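You operate a simulated robot arm through the tools that you are given. There is no shell and no other tool. Be economical: measure what you need, move in short steps, check, and stop when the job is done.

You run a simulated robot arm. Do the job below in one go: nothing can be reset, and whatever is moved stays where it is left.

## Task
Clamp cover 75 and brush its dust off with the wash tray's cleaner.
Fine: clamp before brushing; brush back on the ledge, tray lid shut; the cover stays clamped.

It is judged by the outcome, as a careful person would: the job done as asked, and still so three seconds after it is handed in. It fails if anything else is knocked over, pushed out of place, dropped, spilled or broken. Lids that push on must go on centred and level and be pressed home; caps that screw on are set level and turned clockwise until they are tight.

## Robot
A 5-joint arm with a two-finger parallel gripper, fixed in place. Base frame: the origin is at the foot of the arm, x ahead of it, y to its left, z up; the work surface is at about z = 3. Lengths are in mm, angles in rad, forces in N, time in s.
With the tool pointing down near the work surface it reaches from about 260 to 600 mm from the base axis. Its first joint turns from -1.152 to 1.152 rad. The tool tilts only in the upright plane through the base axis and itself; it spins freely about its own axis. Payload 1.57 kg.
The TCP is the grasp point between the finger pads, 30 mm short of the fingertips. In the tool frame z runs along the fingers and y along their closing line. Largest opening 80 mm; finger width 17, thickness 12; the body of the gripper, 40 by 82 mm, starts 80 mm behind the TCP.
Orientation is that of the tool frame in the base frame, as [roll, pitch, yaw] about the fixed x, y, z axes, in that order (R = Rz(yaw) Ry(pitch) Rx(roll)). With the fingers straight down and closing along the base's y, the tool's x points along the base's -x, its y along +y and its z along -z.

## Interface
- The arm moves only by the tool step_arm. Its argument "deltas" is a list of rows, each an object (a shift or turn left out is 0, a gripper value left out holds the last) with "hand": the closure, from 0 (fully open) to 1 (shut); "dp": the shift along the tool's x, y, z in units of 20 mm (1.0 is 20 mm), a list of three; "rotation": the turn, a rotation vector about the tool's x, y, z in units of 5 degrees (1.0 is 5 degrees), a list of three. In form: [{"hand": hand, "dp": [x, y, z], "rotation": [wx, wy, wz]}, ...]. A call has 1 to 20 rows; each row shifts and turns the commanded pose from where the row before left it, along the tool's axes as they then stand. A call with a number of a shift or a turn outside -1 to 1 is refused whole. A row lasts 0.2 s, in which the tool goes at most 50 mm and 0.15 rad; a call with a longer step from one row to the next is refused whole, and so is a gripper value outside its range. Where a pose cannot be reached the arm comes as near as it can. A force on the tool above 90 N (or 10 N above the force at the start of the call, whichever is more), or a blocked arm, ends the call early, and 0.2 s more pass. The fingers move at their own pace (about 153 mm/s each) and stop on an object; they squeeze with about 30 N. The grip force told is the motor's: it shows also when the fingers shut on nothing. Time passes only in rows, and 0.2 s behind the last, so rows that do not move let the fingers close. It gives the time, the measured TCP pose, the force on the tool (base axes), the opening and the grip force at its end, in the units of the frame above (readings bear some noise).
- Cameras (640 x 400 px; columns grow to the right, rows downward): "scene" is fixed at [31.5, 376.6, 538.1]; the picture's right is [-0.80, -0.60, 0.00], its down [-0.31, 0.41, -0.86] and it looks along [0.52, -0.69, -0.51] (base axes); focal length 327 px, centre (320, 200). "wrist" rides on the gripper at [-32, 0, -78] in the tool frame; the picture's right is [0.00, -1.00, 0.00], its down [0.97, 0.00, -0.24] and it looks along [0.24, 0.00, 0.97] (tool axes); focal length 218 px, centre (320, 200). There is no depth. A picture from a camera that has moved, and an enlarged one, comes with that camera's place and axes in the base frame and with its lens. The place of the scene camera against the robot may be out by one fixed shift of up to 18 mm in any direction.
- capture(camera): a new picture of that camera. No time passes.
- inspect(camera, box): a new picture of the part [left, top, right, bottom] of that camera's present view, enlarged. No time passes.
- close_job(): hands the job in; it is judged then, once.

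Go step by step. Nothing tells you positions but the pictures and the camera data: compare them with the known pose of the tool, close in by small moves and look again before you grip or let go. The budget is 120 turns and 76 pictures, counting those below and the enlarged ones. Unless the task says otherwise, let go and move clear before handing in, and close with one line.

The tools are called by a JSON object that holds its "fn" and its "kwargs". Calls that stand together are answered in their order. step_arm: Moves the arm, as the interface text tells. Its arguments: {"type":"object","properties":{"deltas":{"type":"array","items":{"type":"object","properties":{"hand":{"type":"number"},"dp":{"type":"array","items":{"type":"number"}},"rotation":{"type":"array","items":{"type":"number"}}}}}},"required":["deltas"]} The other tools are called the same way: capture (camera) takes a picture; inspect (camera, box) takes an enlarged picture of a part of a camera's view; close_job () hands the job in.

At the start:

```text
time_s: 0.0
tool_pos: [420.2, -45.1, 274.6]
orientation: [-3.142, 0.0, -3.141]
force: [0.4, -1.3, -0.5]
gripper_width: 80.1
grip_force: 0.0
```

scene: 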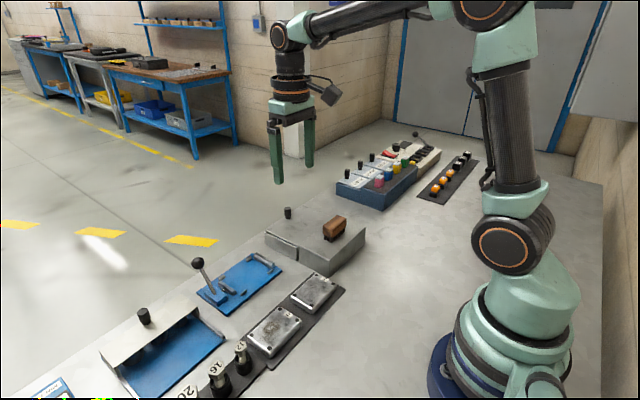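
wrist: 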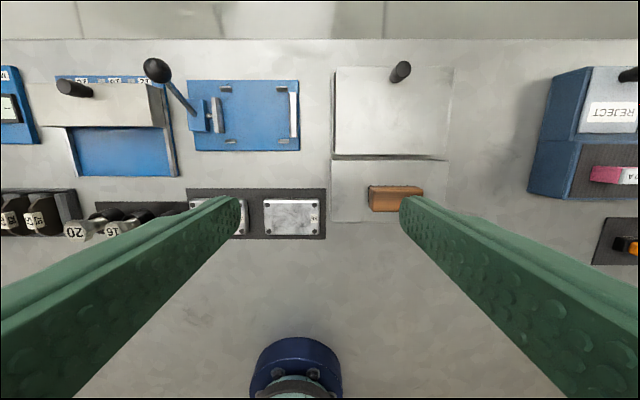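

I see a blue clamp fixture with a lever, two metal covers on a dark tray, and a grey tray with a sliding or knobbed lid and a brown brush. I'll look closer before moving.

{"fn": "inspect", "kwargs": {"camera": "wrist", "box": [130, 40, 330, 250]}}

{"fn": "inspect", "kwargs": {"camera": "wrist", "box": [310, 40, 470, 240]}}

{"fn": "inspect", "kwargs": {"camera": "scene", "box": [180, 180, 380, 370]}}

```text
1.90 times, centred on (230, 145) of wrist
camera zoom: at [451.8, -45.1, 353.9], right [0.0, -1.0, 0.0], down [-0.97, 0.0, 0.24], along [-0.24, 0.0, -0.97], focal length 416 px, centre (491, 305)
```

zoom: 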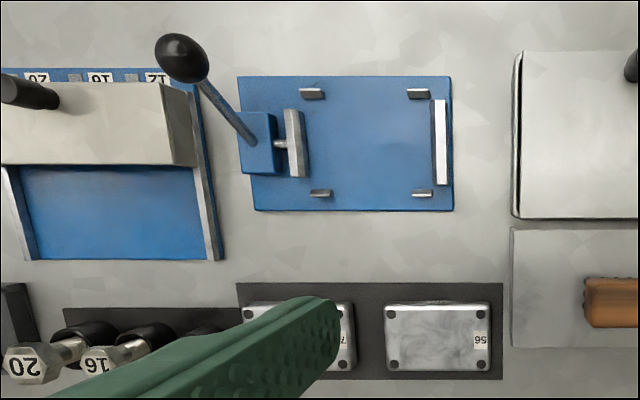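

```text
2.00 times, centred on (390, 140) of wrist
camera zoom: at [451.8, -45.1, 353.9], right [0.0, -1.0, 0.0], down [-0.97, 0.0, 0.24], along [-0.24, 0.0, -0.97], focal length 436 px, centre (180, 320)
```

zoom: 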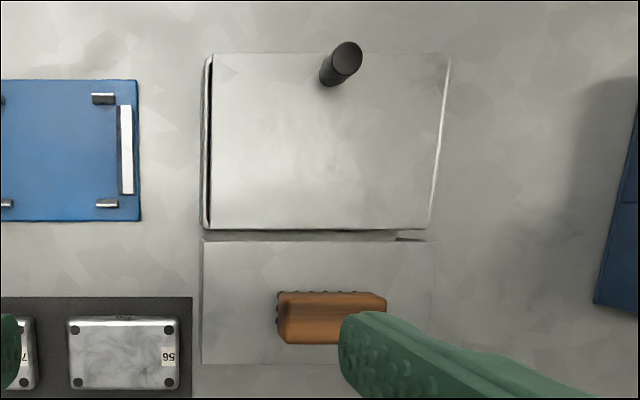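

```text
2.11 times, centred on (280, 275) of scene
camera zoom: at [31.5, 376.6, 538.1], right [-0.8, -0.6, 0.0], down [-0.31, 0.41, -0.86], along [0.52, -0.69, -0.51], focal length 688 px, centre (404, 42)
```

zoom: 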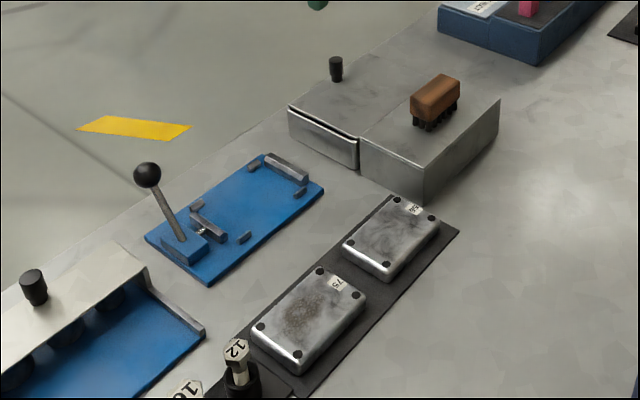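

Cover 75 is the left, dusty one, near (343, 115). The clamp nest is near (496, 50), and the wash tray lid and brush are to the right. I'll move over the clamp for a closer look.

{"fn": "step_arm", "kwargs": {"deltas": [{"hand": 0, "dp": [-0.8, 0.9, 0]}, {"dp": [-0.8, 0.9, 0]}, {"dp": [-0.8, 0.9, 0]}, {"dp": [-0.8, 0.9, 0]}, {"dp": [-0.8, 0.9, 0]}, {"dp": [0, 0.5, 0]}]}}

{"fn": "capture", "kwargs": {"camera": "wrist"}}

{"fn": "capture", "kwargs": {"camera": "scene"}}

```text
time_s: 1.4
tool_pos: [500.3, 55.7, 276.1]
orientation: [-3.14, -0.001, 3.141]
force: [0.2, -0.3, 0.1]
gripper_width: 80.2
grip_force: 0.1
```

```text
70 pictures are left
camera wrist: at [531.6, 55.6, 354.6], right [0.0, -1.0, 0.0], down [-0.97, 0.0, 0.24], along [-0.24, 0.0, -0.97], focal length 218 px, centre (320, 200)
```

wrist: 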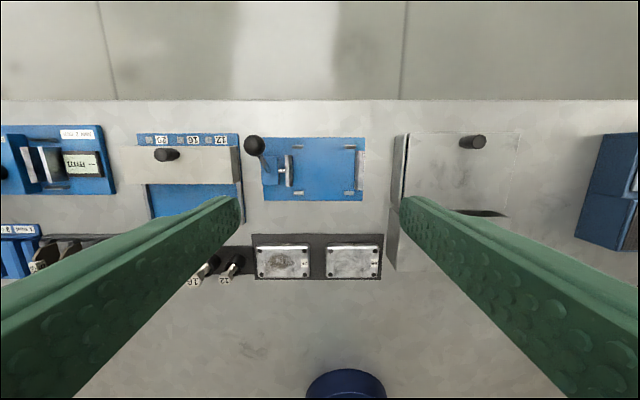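

```text
69 pictures are left
```

scene: 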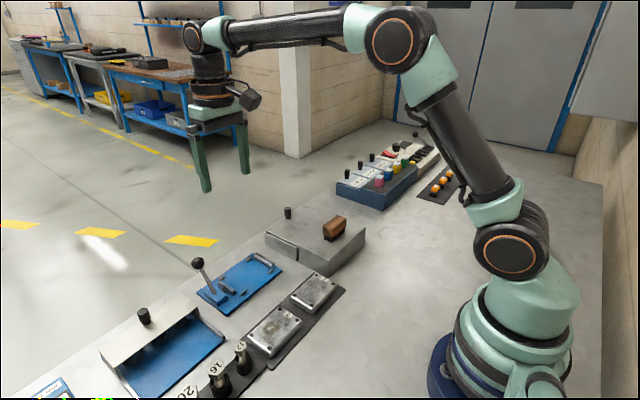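

{"fn": "inspect", "kwargs": {"camera": "wrist", "box": [230, 120, 400, 290]}}

{"fn": "inspect", "kwargs": {"camera": "scene", "box": [180, 235, 290, 315]}}

{"fn": "inspect", "kwargs": {"camera": "scene", "box": [255, 195, 375, 285]}}

{"fn": "inspect", "kwargs": {"camera": "wrist", "box": [380, 120, 540, 220]}}

```text
2.35 times, centred on (315, 205) of wrist
camera zoom: at [531.6, 55.6, 354.6], right [0.0, -1.0, 0.0], down [-0.97, 0.0, 0.24], along [-0.24, 0.0, -0.97], focal length 514 px, centre (332, 188)
```

zoom: 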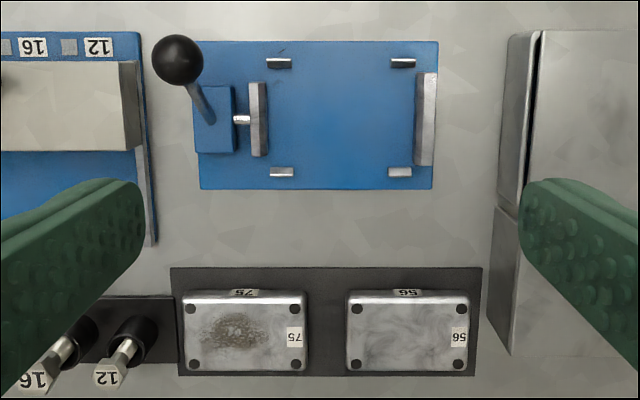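

```text
5.00 times, centred on (235, 275) of scene
camera zoom: at [31.5, 376.6, 538.1], right [-0.8, -0.6, 0.0], down [-0.31, 0.41, -0.86], along [0.52, -0.69, -0.51], focal length 1635 px, centre (745, -175)
```

zoom: 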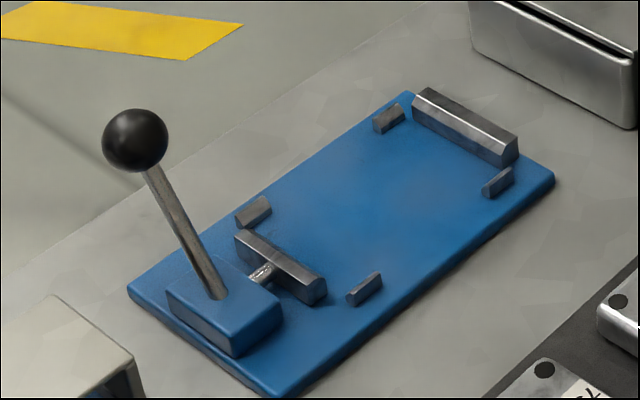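

```text
4.44 times, centred on (315, 240) of scene
camera zoom: at [31.5, 376.6, 538.1], right [-0.8, -0.6, 0.0], down [-0.31, 0.41, -0.86], along [0.52, -0.69, -0.51], focal length 1453 px, centre (342, 22)
```

zoom: 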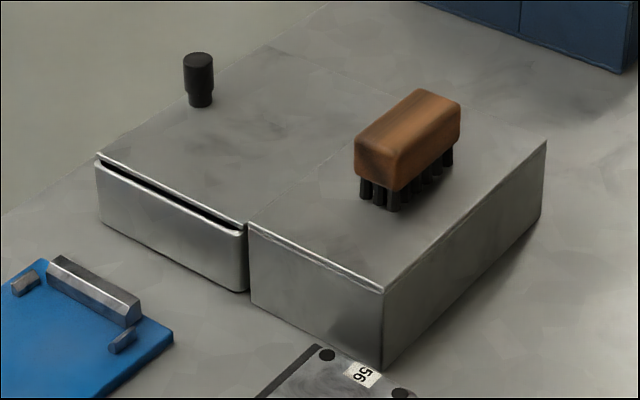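

```text
4.00 times, centred on (460, 170) of wrist
camera zoom: at [531.6, 55.6, 354.6], right [0.0, -1.0, 0.0], down [-0.97, 0.0, 0.24], along [-0.24, 0.0, -0.97], focal length 873 px, centre (-240, 320)
```

zoom: 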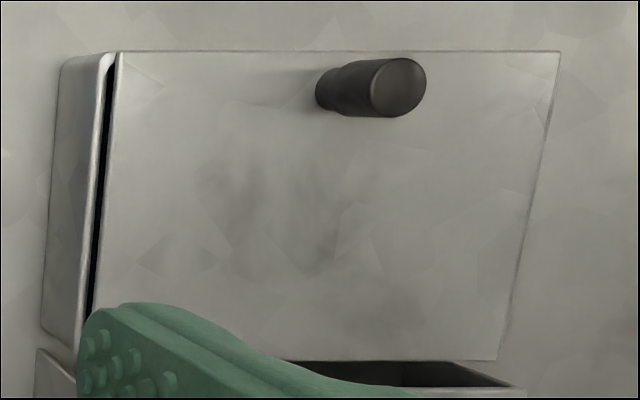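

The lid looks like a flat plate with a knob near its far edge. I'll move over the tray to see how it opens.

{"fn": "step_arm", "kwargs": {"deltas": [{"dp": [0.1, -1, 0]}, {"dp": [0.1, -1, 0]}, {"dp": [0.1, -1, 0]}, {"dp": [0.1, -1, 0]}, {"dp": [0.1, -1, 0]}, {"dp": [0.1, -1, 0]}, {"dp": [0.1, -1, 0]}, {"dp": [0.1, -1, 0]}, {"dp": [0.1, -1, 0]}, {"dp": [0.1, -0.7, 0]}]}}

{"fn": "inspect", "kwargs": {"camera": "wrist", "box": [220, 80, 420, 280]}}

```text
time_s: 3.6
tool_pos: [479.2, -139.0, 276.4]
orientation: [3.141, 0.001, -3.142]
force: [-0.4, 0.2, 0.6]
gripper_width: 79.8
grip_force: 0.1
```

```text
2.00 times, centred on (320, 180) of wrist
camera zoom: at [510.9, -139.8, 354.3], right [0.0, -1.0, 0.0], down [-0.97, 0.0, 0.24], along [-0.24, 0.0, -0.97], focal length 436 px, centre (320, 240)
```

zoom: 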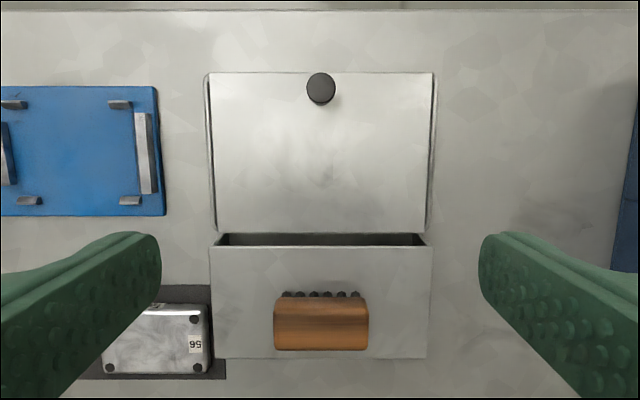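

{"fn": "inspect", "kwargs": {"camera": "scene", "box": [262, 222, 318, 257]}}

{"fn": "inspect", "kwargs": {"camera": "wrist", "box": [250, 100, 390, 205]}}

```text
11.43 times, centred on (290, 240) of scene
camera zoom: at [31.5, 376.6, 538.1], right [-0.8, -0.6, 0.0], down [-0.31, 0.41, -0.86], along [0.52, -0.69, -0.51], focal length 3736 px, centre (663, -251)
```

zoom: 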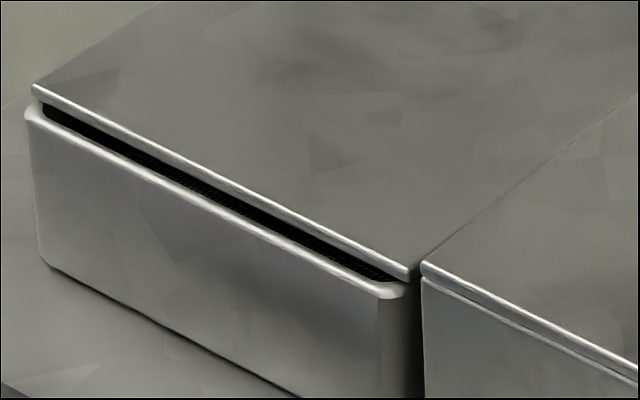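

```text
3.81 times, centred on (320, 152) of wrist
camera zoom: at [510.9, -139.8, 354.3], right [0.0, -1.0, 0.0], down [-0.97, 0.0, 0.24], along [-0.24, 0.0, -0.97], focal length 832 px, centre (320, 381)
```

zoom: 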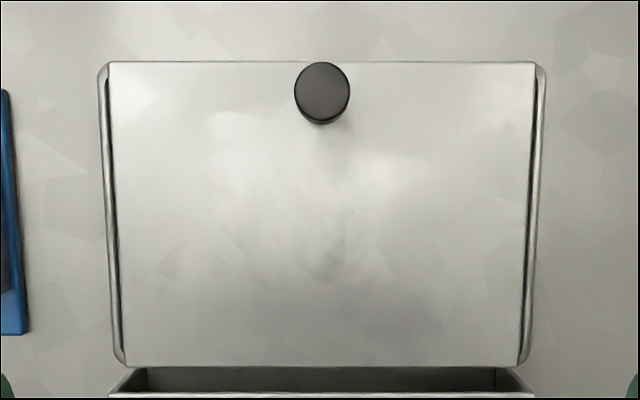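

The lid looks like a flat plate covering the tray, so I'll work out how it opens later. First I'll go above cover 75 and spin the tool 90°.

{"fn": "step_arm", "kwargs": {"deltas": [{"dp": [0.535, 1, 0]}, {"dp": [0.535, 1, 0]}, {"dp": [0.535, 1, 0]}, {"dp": [0.535, 1, 0]}, {"dp": [0.535, 1, 0]}, {"dp": [0.535, 1, 0]}, {"dp": [0.535, 1, 0]}, {"dp": [0.535, 1, 0]}, {"dp": [0.535, 1, 0]}, {"dp": [0.535, 1, 0]}, {"dp": [0.535, 1, 0]}, {"dp": [0.535, 1, 0]}, {"dp": [0.535, 0.9, 0]}]}}

{"fn": "step_arm", "kwargs": {"deltas": [{"rotation": [0, 0, 1]}, {"rotation": [0, 0, 1]}, {"rotation": [0, 0, 1]}, {"rotation": [0, 0, 1]}, {"rotation": [0, 0, 1]}, {"rotation": [0, 0, 1]}, {"rotation": [0, 0, 1]}, {"rotation": [0, 0, 1]}, {"rotation": [0, 0, 1]}, {"rotation": [0, 0, 1]}, {"rotation": [0, 0, 1]}, {"rotation": [0, 0, 1]}, {"rotation": [0, 0, 1]}, {"rotation": [0, 0, 1]}, {"rotation": [0, 0, 1]}, {"rotation": [0, 0, 1]}, {"rotation": [0, 0, 1]}, {"rotation": [0, 0, 1]}]}}

{"fn": "capture", "kwargs": {"camera": "wrist"}}

```text
time_s: 6.4
tool_pos: [342.1, 119.2, 275.4]
orientation: [-3.141, -0.002, -3.14]
force: [0.5, 0.5, 0.7]
gripper_width: 79.7
grip_force: 0.0
```

```text
time_s: 10.2
tool_pos: [340.3, 120.0, 274.6]
orientation: [-3.14, 0.0, 1.569]
force: [0.6, -0.7, 0.1]
gripper_width: 80.0
grip_force: 0.1
```

```text
61 pictures are left
camera wrist: at [340.3, 87.1, 354.0], right [-1.0, 0.0, 0.0], down [0.0, 0.97, 0.24], along [0.0, 0.24, -0.97], focal length 218 px, centre (320, 200)
```

wrist: 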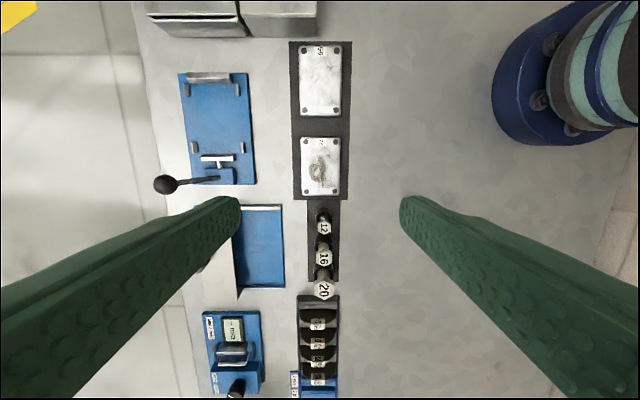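

Cover 75 is centred under the tool. I'll descend to just above it and check.

{"fn": "step_arm", "kwargs": {"deltas": [{"dp": [-0.1, 0, 1]}, {"dp": [0, 0, 1]}, {"dp": [0, 0, 1]}, {"dp": [0, 0, 1]}, {"dp": [0, 0, 1]}, {"dp": [0, 0, 1]}, {"dp": [0, 0, 1]}, {"dp": [0, 0, 1]}, {"dp": [0, 0, 1]}, {"dp": [0, 0, 0.7]}]}}

{"fn": "capture", "kwargs": {"camera": "wrist"}}

{"fn": "inspect", "kwargs": {"camera": "scene", "box": [220, 240, 360, 370]}}

```text
time_s: 12.4
tool_pos: [342.1, 116.8, 80.2]
orientation: [-3.141, 0.0, 1.571]
force: [0.4, -0.1, 0.0]
gripper_width: 80.1
grip_force: 0.0
```

```text
60 pictures are left
camera wrist: at [341.4, 84.0, 159.6], right [-1.0, 0.0, 0.0], down [0.0, 0.97, 0.24], along [0.0, 0.24, -0.97], focal length 218 px, centre (320, 200)
```

wrist: 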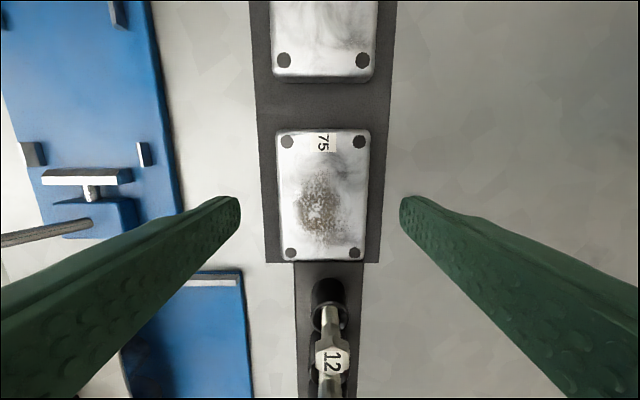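

```text
3.08 times, centred on (290, 305) of scene
camera zoom: at [31.5, 376.6, 538.1], right [-0.8, -0.6, 0.0], down [-0.31, 0.41, -0.86], along [0.52, -0.69, -0.51], focal length 1006 px, centre (412, -123)
```

zoom: 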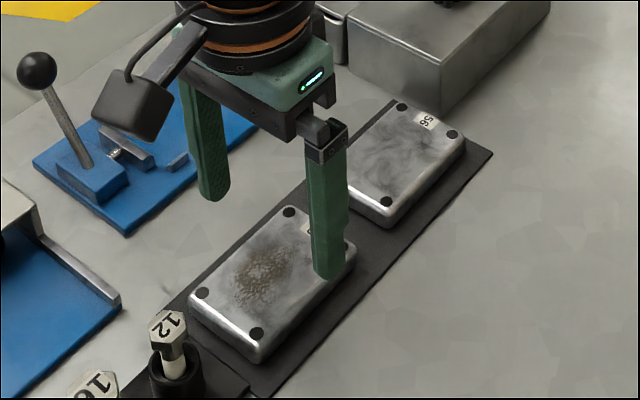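

{"fn": "step_arm", "kwargs": {"deltas": [{"dp": [0.05, -0.12, 1]}, {"dp": [0, 0, 1]}, {"dp": [0, 0, 0.1]}, {"hand": 1}, {}, {}, {}]}}

{"fn": "capture", "kwargs": {"camera": "wrist"}}

```text
time_s: 14.0
tool_pos: [338.6, 117.9, 38.4]
orientation: [3.141, -0.001, 1.572]
force: [0.6, 0.2, -0.1]
gripper_width: 59.6
grip_force: 29.9
```

```text
58 pictures are left
camera wrist: at [338.5, 85.9, 117.9], right [-1.0, 0.0, 0.0], down [0.0, 0.97, 0.24], along [0.0, 0.24, -0.97], focal length 218 px, centre (320, 200)
```

wrist: 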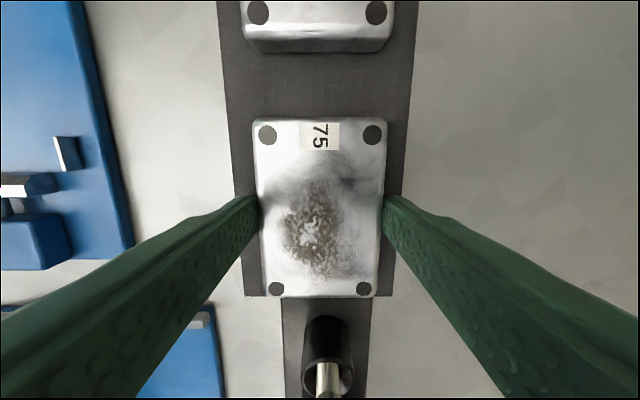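

Cover 75 is gripped at 59.6 mm. I'll lift it, move it toward the stop side, then carry it over the nest.

{"fn": "step_arm", "kwargs": {"deltas": [{"dp": [0, 0, -1]}, {"dp": [0, 0, -1]}, {"dp": [0, 0, -1]}, {"dp": [0, 0, -1]}, {"dp": [-0.86, 0, 0]}, {"dp": [-0.86, 0, 0]}, {"dp": [-0.86, 0, 0]}, {"dp": [-0.86, 0, 0]}, {"dp": [0, 0.98, 0]}, {"dp": [0, 0.98, 0]}, {"dp": [0, 0.98, 0]}, {"dp": [0, 0.98, 0]}, {"dp": [0, 0.98, 0]}, {"dp": [0, 0.98, 0]}, {"dp": [0, 0.98, 0]}, {"dp": [0, 0.98, 0]}, {}]}}

{"fn": "capture", "kwargs": {"camera": "wrist"}}

{"fn": "inspect", "kwargs": {"camera": "scene", "box": [170, 180, 310, 320]}}

```text
time_s: 17.6
tool_pos: [494.7, 47.1, 118.0]
orientation: [-3.139, 0.0, 1.571]
force: [1.4, 1.0, -1.8]
gripper_width: 59.5
grip_force: 30.2
```

```text
57 pictures are left
camera wrist: at [494.7, 16.3, 197.2], right [-1.0, 0.0, 0.0], down [0.0, 0.97, 0.24], along [0.0, 0.24, -0.97], focal length 218 px, centre (320, 200)
```

wrist: 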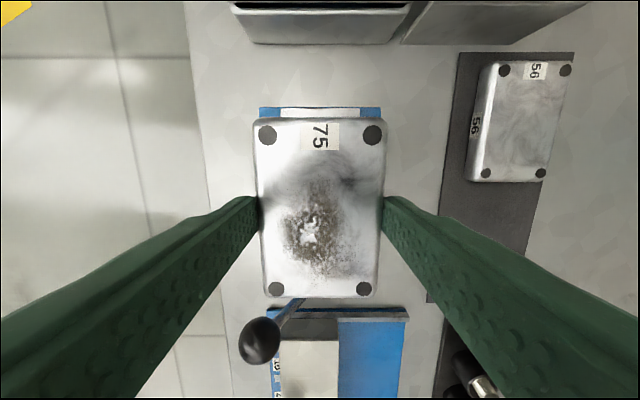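

```text
2.86 times, centred on (240, 250) of scene
camera zoom: at [31.5, 376.6, 538.1], right [-0.8, -0.6, 0.0], down [-0.31, 0.41, -0.86], along [0.52, -0.69, -0.51], focal length 934 px, centre (549, 57)
```

zoom: 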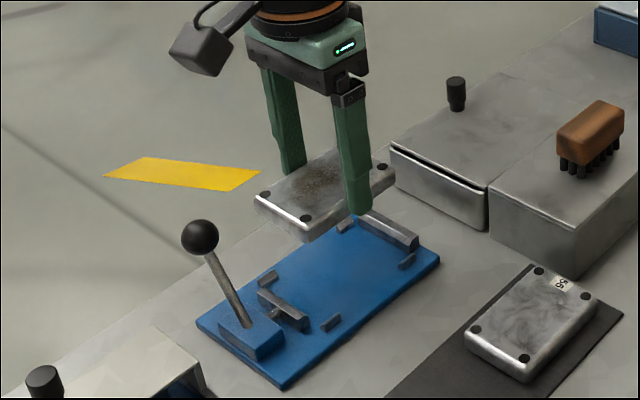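

{"fn": "step_arm", "kwargs": {"deltas": [{"dp": [0.1, 0, 1]}, {"dp": [0, 0, 1]}, {"dp": [0, 0, 0.7]}, {}]}}

{"fn": "capture", "kwargs": {"camera": "wrist"}}

{"fn": "inspect", "kwargs": {"camera": "scene", "box": [185, 210, 295, 315]}}

```text
time_s: 18.6
tool_pos: [495.5, 51.9, 63.6]
orientation: [-3.141, 0.001, 1.571]
force: [0.4, -0.6, -1.4]
gripper_width: 59.3
grip_force: 29.8
```

```text
55 pictures are left
camera wrist: at [494.8, 19.2, 143.1], right [-1.0, 0.0, 0.0], down [0.0, 0.97, 0.24], along [0.0, 0.24, -0.97], focal length 218 px, centre (320, 200)
```

wrist: 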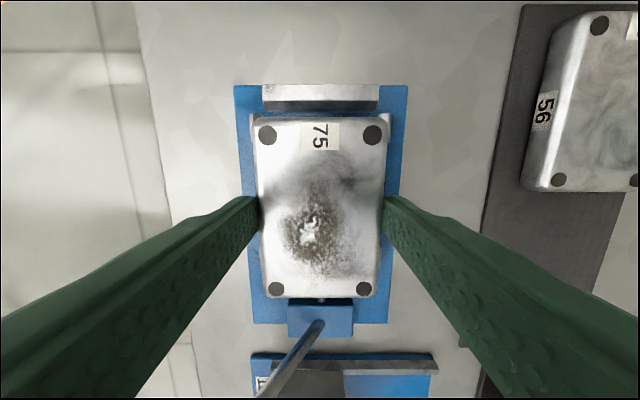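

```text
3.81 times, centred on (240, 262) of scene
camera zoom: at [31.5, 376.6, 538.1], right [-0.8, -0.6, 0.0], down [-0.31, 0.41, -0.86], along [0.52, -0.69, -0.51], focal length 1245 px, centre (625, -38)
```

zoom: 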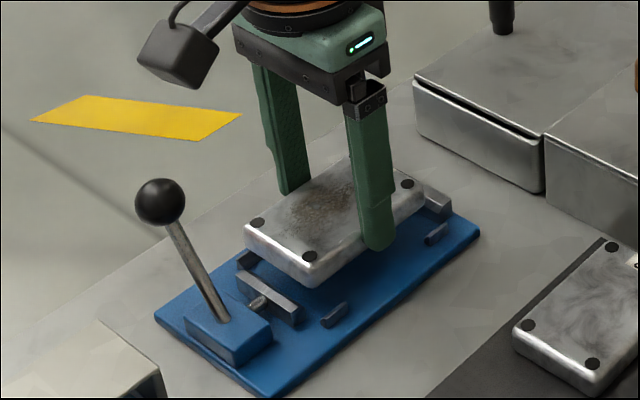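

The cover is aligned with the nest along x. I'll shift it slightly toward the stop and lower it.

{"fn": "step_arm", "kwargs": {"deltas": [{"dp": [-0.15, 0, 0]}, {"dp": [0, 0, 0.5]}, {"dp": [0, 0, 0.2]}, {}]}}

{"fn": "inspect", "kwargs": {"camera": "scene", "box": [195, 225, 285, 305]}}

```text
time_s: 19.6
tool_pos: [495.1, 49.0, 51.4]
orientation: [3.141, 0.0, 1.572]
force: [0.1, -0.9, -1.8]
gripper_width: 59.3
grip_force: 30.3
```

```text
5.00 times, centred on (240, 265) of scene
camera zoom: at [31.5, 376.6, 538.1], right [-0.8, -0.6, 0.0], down [-0.31, 0.41, -0.86], along [0.52, -0.69, -0.51], focal length 1635 px, centre (720, -125)
```

zoom: 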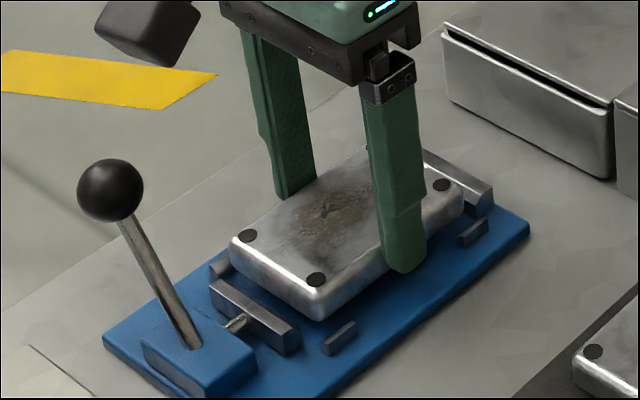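

{"fn": "step_arm", "kwargs": {"deltas": [{"dp": [0, 0, 0.15]}, {"dp": [0, 0, 0.1]}, {}]}}

{"fn": "inspect", "kwargs": {"camera": "scene", "box": [195, 225, 285, 305]}}

{"fn": "capture", "kwargs": {"camera": "wrist"}}

```text
time_s: 20.4
tool_pos: [495.9, 48.4, 46.2]
orientation: [3.141, 0.0, 1.571]
force: [0.6, -0.4, -1.8]
gripper_width: 59.6
grip_force: 30.0
```

```text
5.00 times, centred on (240, 265) of scene
camera zoom: at [31.5, 376.6, 538.1], right [-0.8, -0.6, 0.0], down [-0.31, 0.41, -0.86], along [0.52, -0.69, -0.51], focal length 1635 px, centre (720, -125)
```

zoom: 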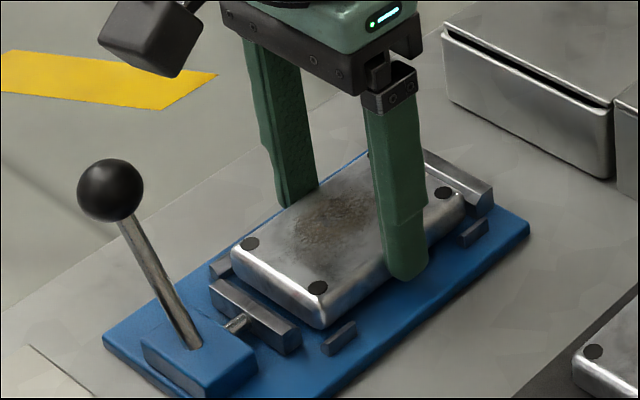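

```text
51 pictures are left
camera wrist: at [495.3, 15.7, 124.9], right [-1.0, 0.0, 0.0], down [0.0, 0.97, 0.24], along [0.0, 0.24, -0.97], focal length 218 px, centre (320, 200)
```

wrist: 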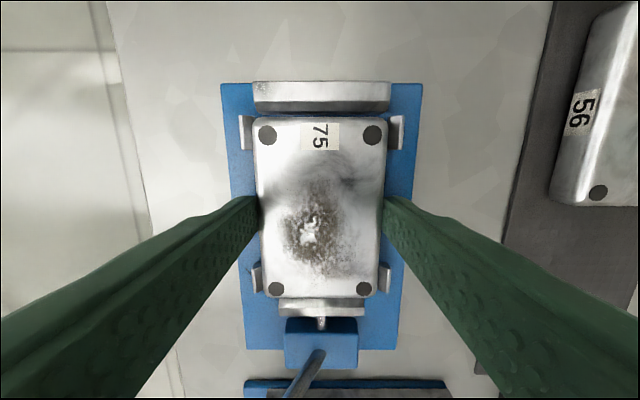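

Tabs and cover are aligned. I'll lower until contact.

{"fn": "step_arm", "kwargs": {"deltas": [{"dp": [0, 0, 0.1]}, {"dp": [0, 0, 0.1]}, {}]}}

{"fn": "step_arm", "kwargs": {"deltas": [{"dp": [0, 0, 0.1]}, {}]}}

```text
time_s: 21.2
tool_pos: [495.6, 49.0, 43.5]
orientation: [3.141, -0.001, 1.572]
force: [-9.6, -5.2, 27.2]
gripper_width: 59.6
grip_force: 30.4
```

```text
time_s: 21.8
tool_pos: [496.3, 48.4, 40.6]
orientation: [3.139, 0.0, 1.57]
force: [-5.6, -3.3, 26.0]
gripper_width: 59.5
grip_force: 29.6
```

{"fn": "inspect", "kwargs": {"camera": "scene", "box": [195, 225, 285, 305]}}

{"fn": "capture", "kwargs": {"camera": "wrist"}}

```text
5.00 times, centred on (240, 265) of scene
camera zoom: at [31.3, 376.6, 538.2], right [-0.8, -0.6, 0.0], down [-0.31, 0.41, -0.86], along [0.52, -0.69, -0.51], focal length 1635 px, centre (720, -125)
```

zoom: 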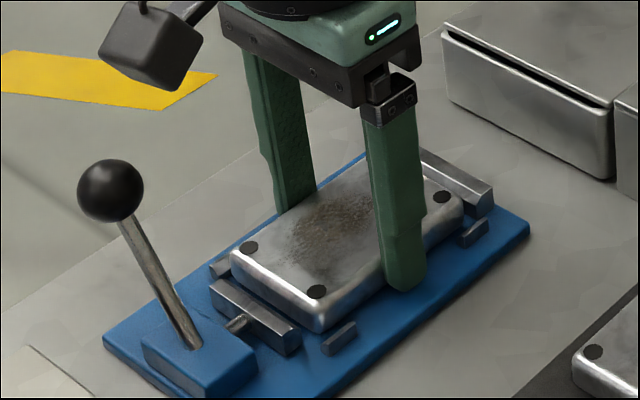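

```text
49 pictures are left
camera wrist: at [495.6, 16.7, 119.5], right [-1.0, 0.0, 0.0], down [0.0, 0.97, 0.24], along [0.0, 0.24, -0.97], focal length 218 px, centre (320, 200)
```

wrist: 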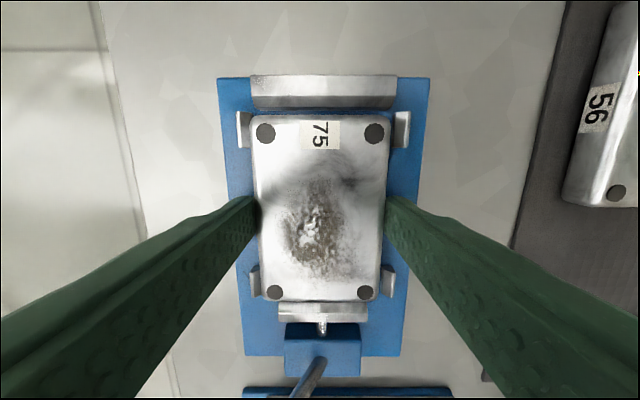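

The cover is down and has contact. I'll open the fingers a little and check how it sits.

{"fn": "step_arm", "kwargs": {"deltas": [{"hand": 0.12}, {}, {"dp": [0, 0, -0.5]}, {"dp": [0, 0, -1]}, {"dp": [0, 0, -1]}, {"dp": [0, 0, -1]}, {}]}}

{"fn": "capture", "kwargs": {"camera": "wrist"}}

{"fn": "inspect", "kwargs": {"camera": "scene", "box": [195, 225, 285, 305]}}

```text
time_s: 23.4
tool_pos: [496.6, 49.3, 112.3]
orientation: [3.141, -0.001, 1.571]
force: [-0.2, 0.3, -1.3]
gripper_width: 70.4
grip_force: 0.0
```

```text
48 pictures are left
camera wrist: at [495.8, 16.1, 190.3], right [-1.0, 0.0, 0.0], down [0.0, 0.97, 0.24], along [0.0, 0.24, -0.97], focal length 218 px, centre (320, 200)
```

wrist: 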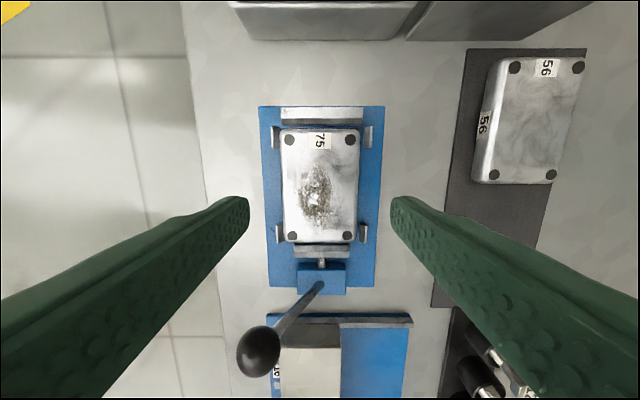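

```text
5.00 times, centred on (240, 265) of scene
camera zoom: at [31.5, 376.6, 538.1], right [-0.8, -0.6, 0.0], down [-0.31, 0.41, -0.86], along [0.52, -0.69, -0.51], focal length 1635 px, centre (720, -125)
```

zoom: 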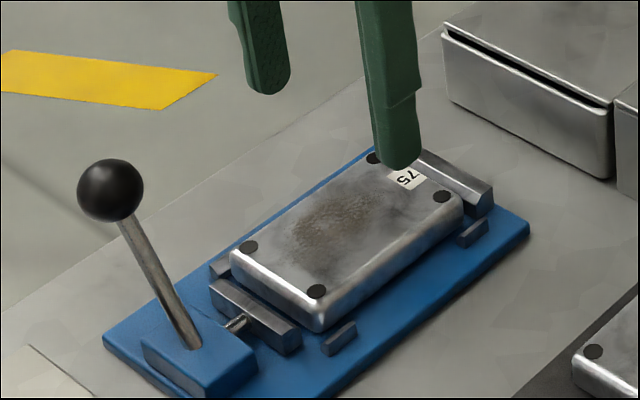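

The cover sits in the nest. The lever ball is at about (532, 132, 88), leaning to +x. I'll bring the closed fingers behind it at +x and push it toward −x.

{"fn": "step_arm", "kwargs": {"deltas": [{"hand": 1, "dp": [0, 0.9, 0]}, {"dp": [0, 0.9, 0]}, {"dp": [0, 0.9, 0]}, {"dp": [0, 0.9, 0]}, {"dp": [0.83, 0, 0]}, {"dp": [0.83, 0, 0]}, {"dp": [0.83, 0, 0]}, {"dp": [0.83, 0, 0]}, {"dp": [0.83, 0, 0]}, {"dp": [0, 0, 0.6]}, {}]}}

{"fn": "inspect", "kwargs": {"camera": "scene", "box": [150, 180, 290, 310]}}

{"fn": "capture", "kwargs": {"camera": "wrist"}}

```text
time_s: 25.8
tool_pos: [566.7, 131.6, 98.6]
orientation: [-3.14, 0.0, 1.57]
force: [0.0, 0.0, -0.8]
gripper_width: 0.0
grip_force: 21.5
```

```text
3.08 times, centred on (220, 245) of scene
camera zoom: at [31.5, 376.6, 538.1], right [-0.8, -0.6, 0.0], down [-0.31, 0.41, -0.86], along [0.52, -0.69, -0.51], focal length 1006 px, centre (628, 62)
```

zoom: 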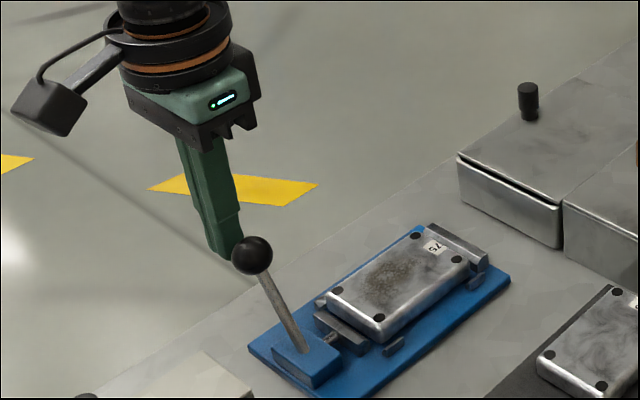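

```text
45 pictures are left
camera wrist: at [566.4, 99.6, 177.4], right [-1.0, 0.0, 0.0], down [0.0, 0.97, 0.24], along [0.0, 0.24, -0.97], focal length 218 px, centre (320, 200)
```

wrist: 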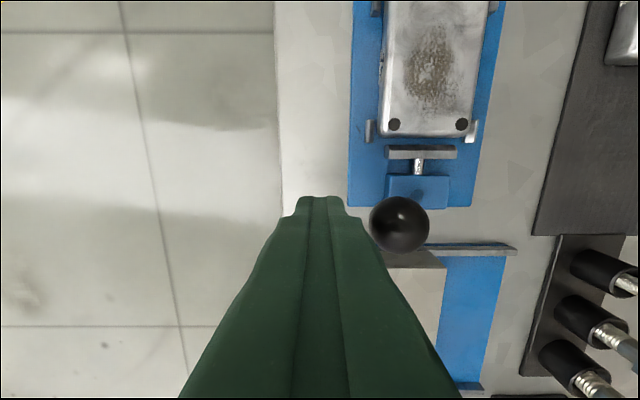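

{"fn": "step_arm", "kwargs": {"deltas": [{"dp": [0, -0.5, 0]}, {"dp": [0, -0.5, 0]}, {"dp": [0, -0.5, 0]}, {"dp": [0, -0.5, 0]}, {}]}}

{"fn": "capture", "kwargs": {"camera": "wrist"}}

{"fn": "inspect", "kwargs": {"camera": "scene", "box": [170, 200, 290, 310]}}

```text
time_s: 27.0
tool_pos: [528.1, 131.1, 98.2]
orientation: [3.14, 0.001, 1.57]
force: [-0.7, -0.9, -0.2]
gripper_width: 0.0
grip_force: 21.1
```

```text
44 pictures are left
camera wrist: at [527.0, 98.5, 176.9], right [-1.0, 0.0, 0.0], down [0.0, 0.97, 0.24], along [0.0, 0.24, -0.97], focal length 218 px, centre (320, 200)
```

wrist: 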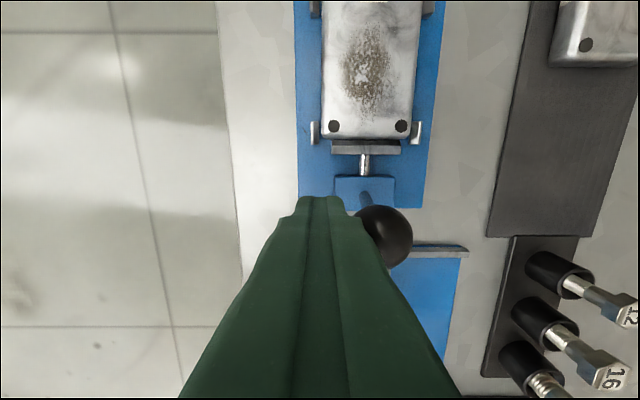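

```text
3.64 times, centred on (230, 255) of scene
camera zoom: at [31.5, 376.6, 538.1], right [-0.8, -0.6, 0.0], down [-0.31, 0.41, -0.86], along [0.52, -0.69, -0.51], focal length 1189 px, centre (647, 0)
```

zoom: 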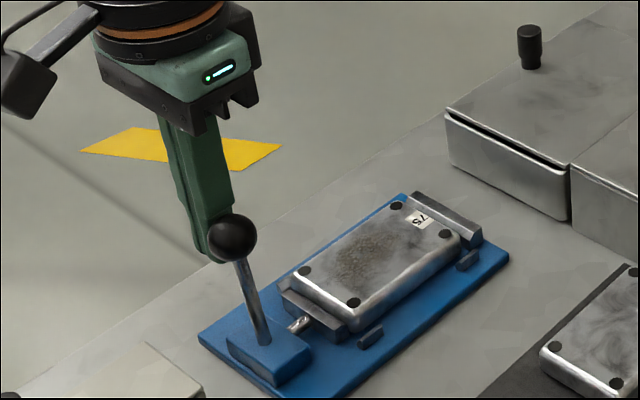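

The lever swings and the jaw is advancing. I'll keep pushing.

{"fn": "step_arm", "kwargs": {"deltas": [{"dp": [0, -0.5, 0]}, {"dp": [0, -0.5, 0]}, {"dp": [0, -0.5, 0]}, {"dp": [0, -0.5, 0]}, {}]}}

{"fn": "capture", "kwargs": {"camera": "wrist"}}

{"fn": "inspect", "kwargs": {"camera": "scene", "box": [170, 200, 290, 310]}}

```text
time_s: 28.2
tool_pos: [488.3, 131.1, 97.5]
orientation: [-3.141, -0.001, 1.571]
force: [0.1, 0.1, 0.4]
gripper_width: 0.0
grip_force: 21.6
```

```text
42 pictures are left
camera wrist: at [487.4, 98.8, 177.2], right [-1.0, 0.0, 0.0], down [0.0, 0.97, 0.24], along [0.0, 0.24, -0.97], focal length 218 px, centre (320, 200)
```

wrist: 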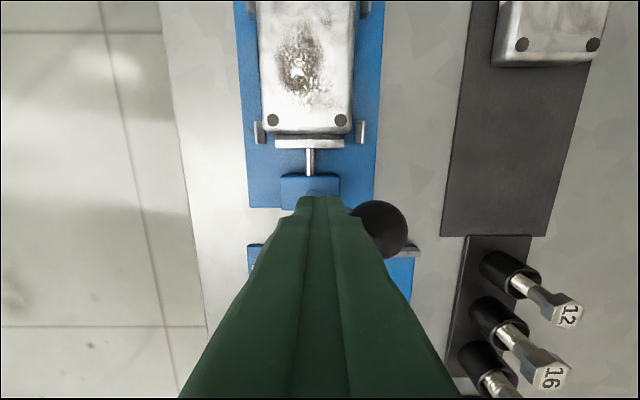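

```text
3.64 times, centred on (230, 255) of scene
camera zoom: at [31.5, 376.6, 538.1], right [-0.8, -0.6, 0.0], down [-0.31, 0.41, -0.86], along [0.52, -0.69, -0.51], focal length 1189 px, centre (647, 0)
```

zoom: 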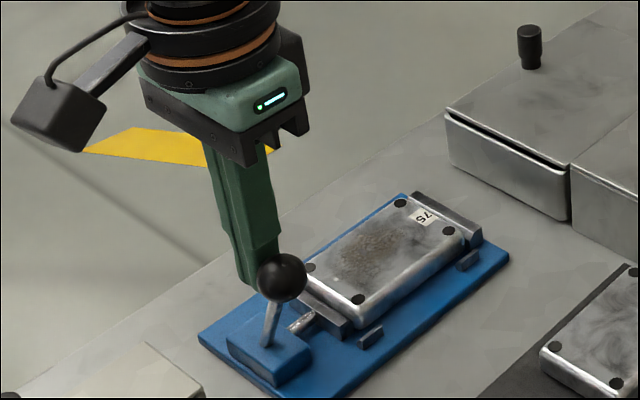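

{"fn": "step_arm", "kwargs": {"deltas": [{"dp": [0, -0.4, 0.2]}, {"dp": [0, -0.4, 0.2]}, {"dp": [0, -0.4, 0.3]}, {}]}}

{"fn": "capture", "kwargs": {"camera": "wrist"}}

{"fn": "inspect", "kwargs": {"camera": "scene", "box": [170, 200, 290, 310]}}

```text
time_s: 29.2
tool_pos: [479.7, 132.3, 95.2]
orientation: [3.092, -0.014, 1.563]
force: [50.5, -23.2, 33.1]
gripper_width: 0.1
grip_force: 20.8
```

```text
40 pictures are left
camera wrist: at [474.6, 98.9, 173.8], right [-1.0, 0.01, -0.05], down [-0.01, 0.97, 0.25], along [0.05, 0.25, -0.97], focal length 218 px, centre (320, 200)
```

wrist: 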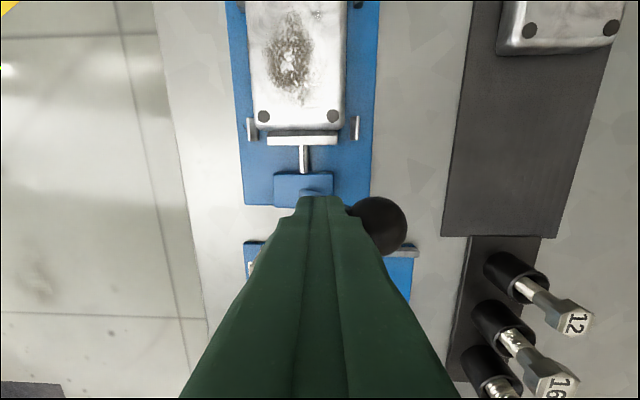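

```text
3.64 times, centred on (230, 255) of scene
camera zoom: at [31.3, 376.6, 538.2], right [-0.8, -0.6, 0.0], down [-0.31, 0.41, -0.86], along [0.52, -0.69, -0.51], focal length 1189 px, centre (647, 0)
```

zoom: 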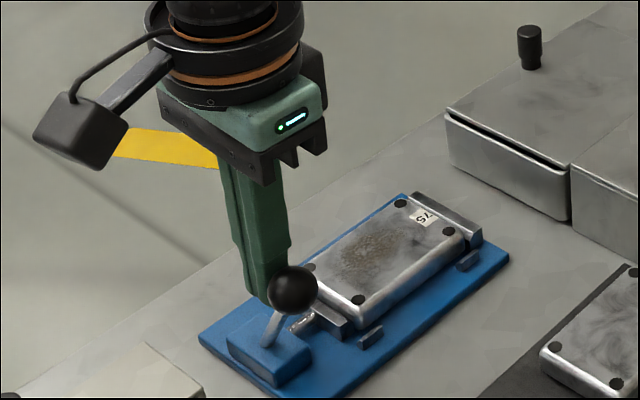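

The lever hit a firm end, with about 50 N on the tool. I'll back off, rise and see whether it holds.

{"fn": "step_arm", "kwargs": {"deltas": [{"dp": [0, 0.7, -0.3]}, {"dp": [0, 0.8, -0.4]}, {"dp": [0, 0.8, 0]}, {"dp": [0, 0, -1]}, {"dp": [0, 0, -1]}, {"dp": [0, 0, -1]}, {}]}}

{"fn": "capture", "kwargs": {"camera": "wrist"}}

{"fn": "inspect", "kwargs": {"camera": "scene", "box": [190, 225, 290, 310]}}

```text
time_s: 30.8
tool_pos: [509.5, 132.1, 158.4]
orientation: [-3.14, 0.0, 1.571]
force: [-0.9, 0.0, -0.2]
gripper_width: 0.0
grip_force: 21.1
```

```text
38 pictures are left
camera wrist: at [509.5, 98.8, 238.1], right [-1.0, 0.0, 0.0], down [0.0, 0.97, 0.24], along [0.0, 0.24, -0.97], focal length 218 px, centre (320, 200)
```

wrist: 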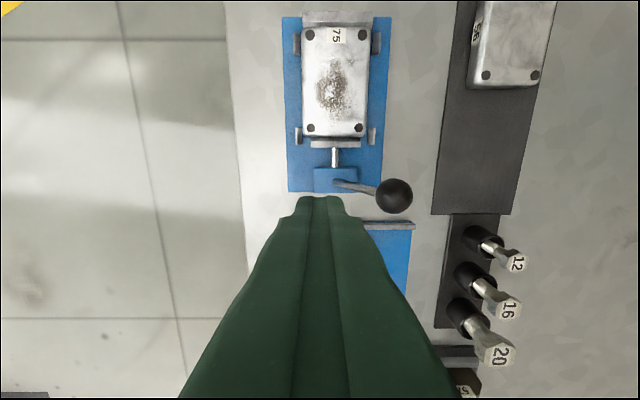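

```text
4.71 times, centred on (240, 268) of scene
camera zoom: at [31.5, 376.6, 538.1], right [-0.8, -0.6, 0.0], down [-0.31, 0.41, -0.86], along [0.52, -0.69, -0.51], focal length 1538 px, centre (696, -118)
```

zoom: 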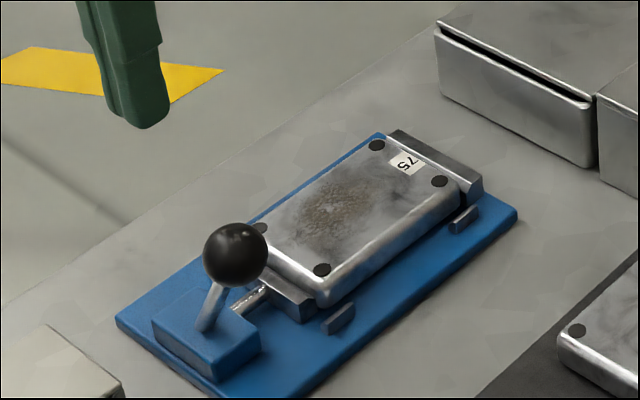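

The cover is clamped against the stop. Next I'll spin the tool back and go above the lid knob at about (537, −140, top z≈78).

{"fn": "step_arm", "kwargs": {"deltas": [{"hand": 0, "dp": [0, 0, -0.8]}, {"dp": [0, 0, -0.8], "rotation": [0, 0, -1]}, {"dp": [0, 0, -0.8], "rotation": [0, 0, -1]}, {"rotation": [0, 0, -1]}, {"rotation": [0, 0, -1]}, {"rotation": [0, 0, -1]}, {"rotation": [0, 0, -1]}, {"rotation": [0, 0, -1]}, {"rotation": [0, 0, -1]}, {"rotation": [0, 0, -1]}, {"rotation": [0, 0, -1]}, {"rotation": [0, 0, -1]}, {"rotation": [0, 0, -1]}, {"rotation": [0, 0, -1]}, {"rotation": [0, 0, -1]}, {"rotation": [0, 0, -1]}, {"rotation": [0, 0, -1]}, {"rotation": [0, 0, -1]}, {"rotation": [0, 0, -1]}, {}]}}

{"fn": "step_arm", "kwargs": {"deltas": [{"dp": [-0.1, -1, 0]}, {"dp": [-0.1, -1, 0]}, {"dp": [-0.1, -1, 0]}, {"dp": [-0.1, -1, 0]}, {"dp": [-0.1, -1, 0]}, {"dp": [-0.1, -1, 0]}, {"dp": [-0.1, -1, 0]}, {"dp": [-0.1, -1, 0]}, {"dp": [-0.1, -1, 0]}, {"dp": [-0.1, -1, 0]}, {"dp": [-0.1, -1, 0]}, {"dp": [-0.1, -1, 0]}, {"dp": [-0.1, -1, 0]}, {"dp": [0, -0.6, 0]}, {"dp": [0, 0, 1]}, {"dp": [0, 0, 1]}, {"dp": [0, 0, 1]}, {}]}}

{"fn": "capture", "kwargs": {"camera": "wrist"}}

```text
time_s: 35.0
tool_pos: [509.5, 131.7, 206.4]
orientation: [-3.141, -0.001, -3.14]
force: [-0.1, -0.2, -0.8]
gripper_width: 80.0
grip_force: 0.1
```

```text
time_s: 38.8
tool_pos: [535.6, -138.5, 144.2]
orientation: [-3.14, 0.0, -3.141]
force: [0.5, 0.0, -0.3]
gripper_width: 80.0
grip_force: 0.0
```

```text
36 pictures are left
camera wrist: at [567.5, -139.9, 224.4], right [0.0, -1.0, 0.0], down [-0.97, 0.0, 0.24], along [-0.24, 0.0, -0.97], focal length 218 px, centre (320, 200)
```

wrist: 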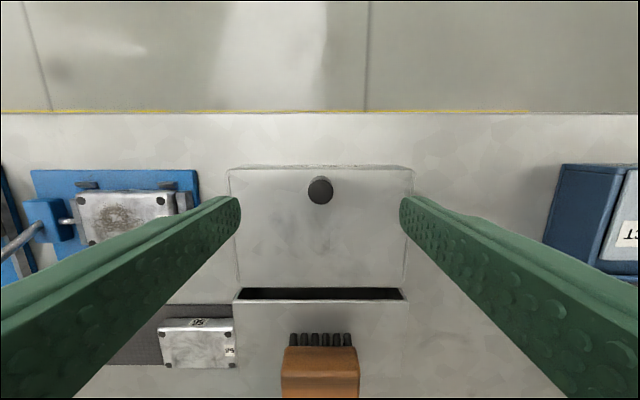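

{"fn": "step_arm", "kwargs": {"deltas": [{"dp": [-0.1, 0, 1]}, {"dp": [0, 0, 1]}, {"dp": [0, 0, 0.6]}, {"hand": 1}, {}, {}, {}]}}

{"fn": "inspect", "kwargs": {"camera": "scene", "box": [250, 160, 370, 275]}}

```text
time_s: 40.4
tool_pos: [536.3, -140.2, 93.5]
orientation: [3.141, 0.001, 3.141]
force: [0.5, 4.3, -3.6]
gripper_width: 17.3
grip_force: 32.0
```

```text
3.48 times, centred on (310, 218) of scene
camera zoom: at [31.5, 376.6, 538.1], right [-0.8, -0.6, 0.0], down [-0.31, 0.41, -0.86], along [0.52, -0.69, -0.51], focal length 1137 px, centre (355, 139)
```

zoom: 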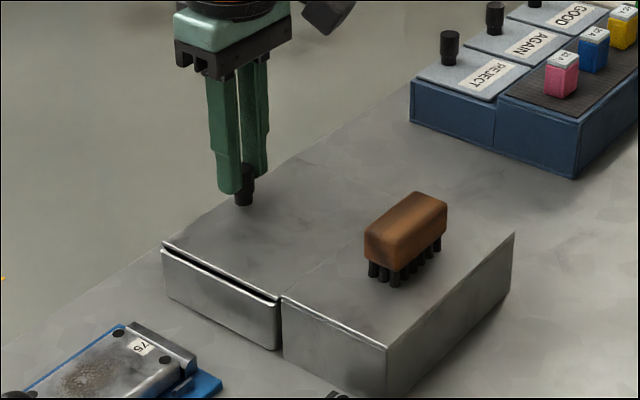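

Knob gripped at 17 mm. I'll lift it slightly to find how the lid moves.

{"fn": "step_arm", "kwargs": {"deltas": [{"dp": [0, 0, -0.3]}, {"dp": [0.02, 0, -0.3]}, {"dp": [0.04, 0, -0.3]}, {}]}}

{"fn": "inspect", "kwargs": {"camera": "scene", "box": [250, 160, 370, 275]}}

```text
time_s: 41.4
tool_pos: [537.3, -140.0, 113.4]
orientation: [-3.141, 0.001, -3.14]
force: [-0.1, -0.9, 0.2]
gripper_width: 0.2
grip_force: 21.1
```

```text
3.48 times, centred on (310, 218) of scene
camera zoom: at [31.5, 376.6, 538.1], right [-0.8, -0.6, 0.0], down [-0.31, 0.41, -0.86], along [0.52, -0.69, -0.51], focal length 1137 px, centre (355, 139)
```

zoom: 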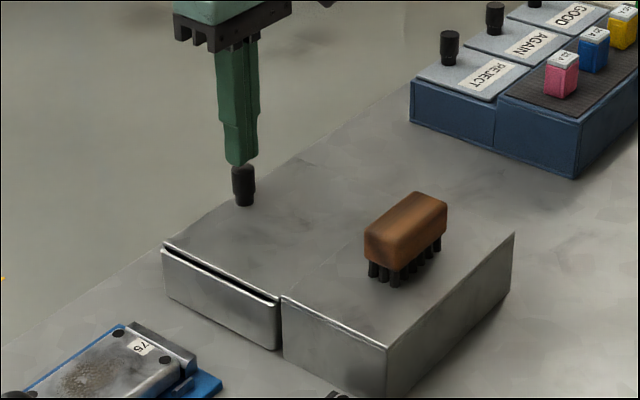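

The fingers slipped off the knob without raising the lid. I'll regrip deeper and lift gently.

{"fn": "step_arm", "kwargs": {"deltas": [{"hand": 0.5, "dp": [-0.03, 0, -0.3]}, {}, {}, {"dp": [0, 0, 1]}, {"dp": [0, 0, 0.75]}, {"hand": 1}, {}, {}, {}, {"dp": [0, 0, -0.15]}, {}]}}

{"fn": "inspect", "kwargs": {"camera": "scene", "box": [250, 160, 370, 275]}}

```text
time_s: 43.8
tool_pos: [535.0, -139.3, 83.1]
orientation: [3.14, -0.008, -3.141]
force: [0.7, 7.2, -24.3]
gripper_width: 17.9
grip_force: 32.7
```

```text
3.48 times, centred on (310, 218) of scene
camera zoom: at [31.6, 376.6, 538.2], right [-0.8, -0.6, 0.0], down [-0.31, 0.41, -0.86], along [0.52, -0.69, -0.51], focal length 1137 px, centre (355, 139)
```

zoom: 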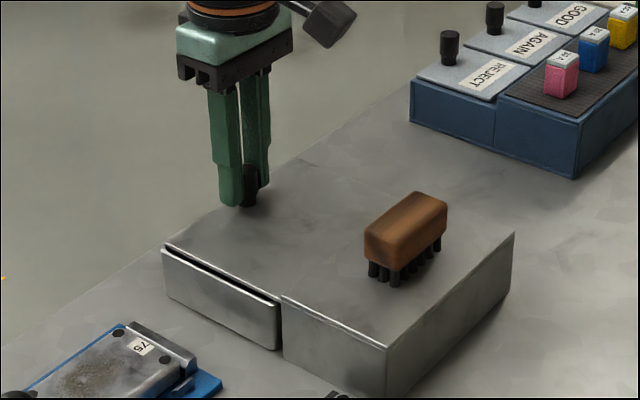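

The lid resists lifting with 24 N and doesn't move, so it probably slides. I'll relax and try a small pull along +x.

{"fn": "step_arm", "kwargs": {"deltas": [{"dp": [0, 0, 0.15]}, {"dp": [-0.3, 0, 0]}, {"dp": [-0.3, 0, 0]}, {}]}}

{"fn": "inspect", "kwargs": {"camera": "scene", "box": [250, 160, 370, 275]}}

```text
time_s: 44.8
tool_pos: [547.4, -140.5, 83.0]
orientation: [3.141, -0.002, -3.141]
force: [-12.9, 11.0, -2.1]
gripper_width: 17.0
grip_force: 31.4
```

```text
3.48 times, centred on (310, 218) of scene
camera zoom: at [31.5, 376.6, 538.1], right [-0.8, -0.6, 0.0], down [-0.31, 0.41, -0.86], along [0.52, -0.69, -0.51], focal length 1137 px, centre (355, 139)
```

zoom: 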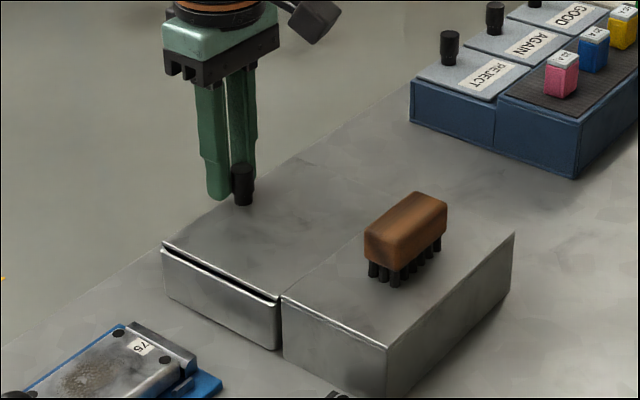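

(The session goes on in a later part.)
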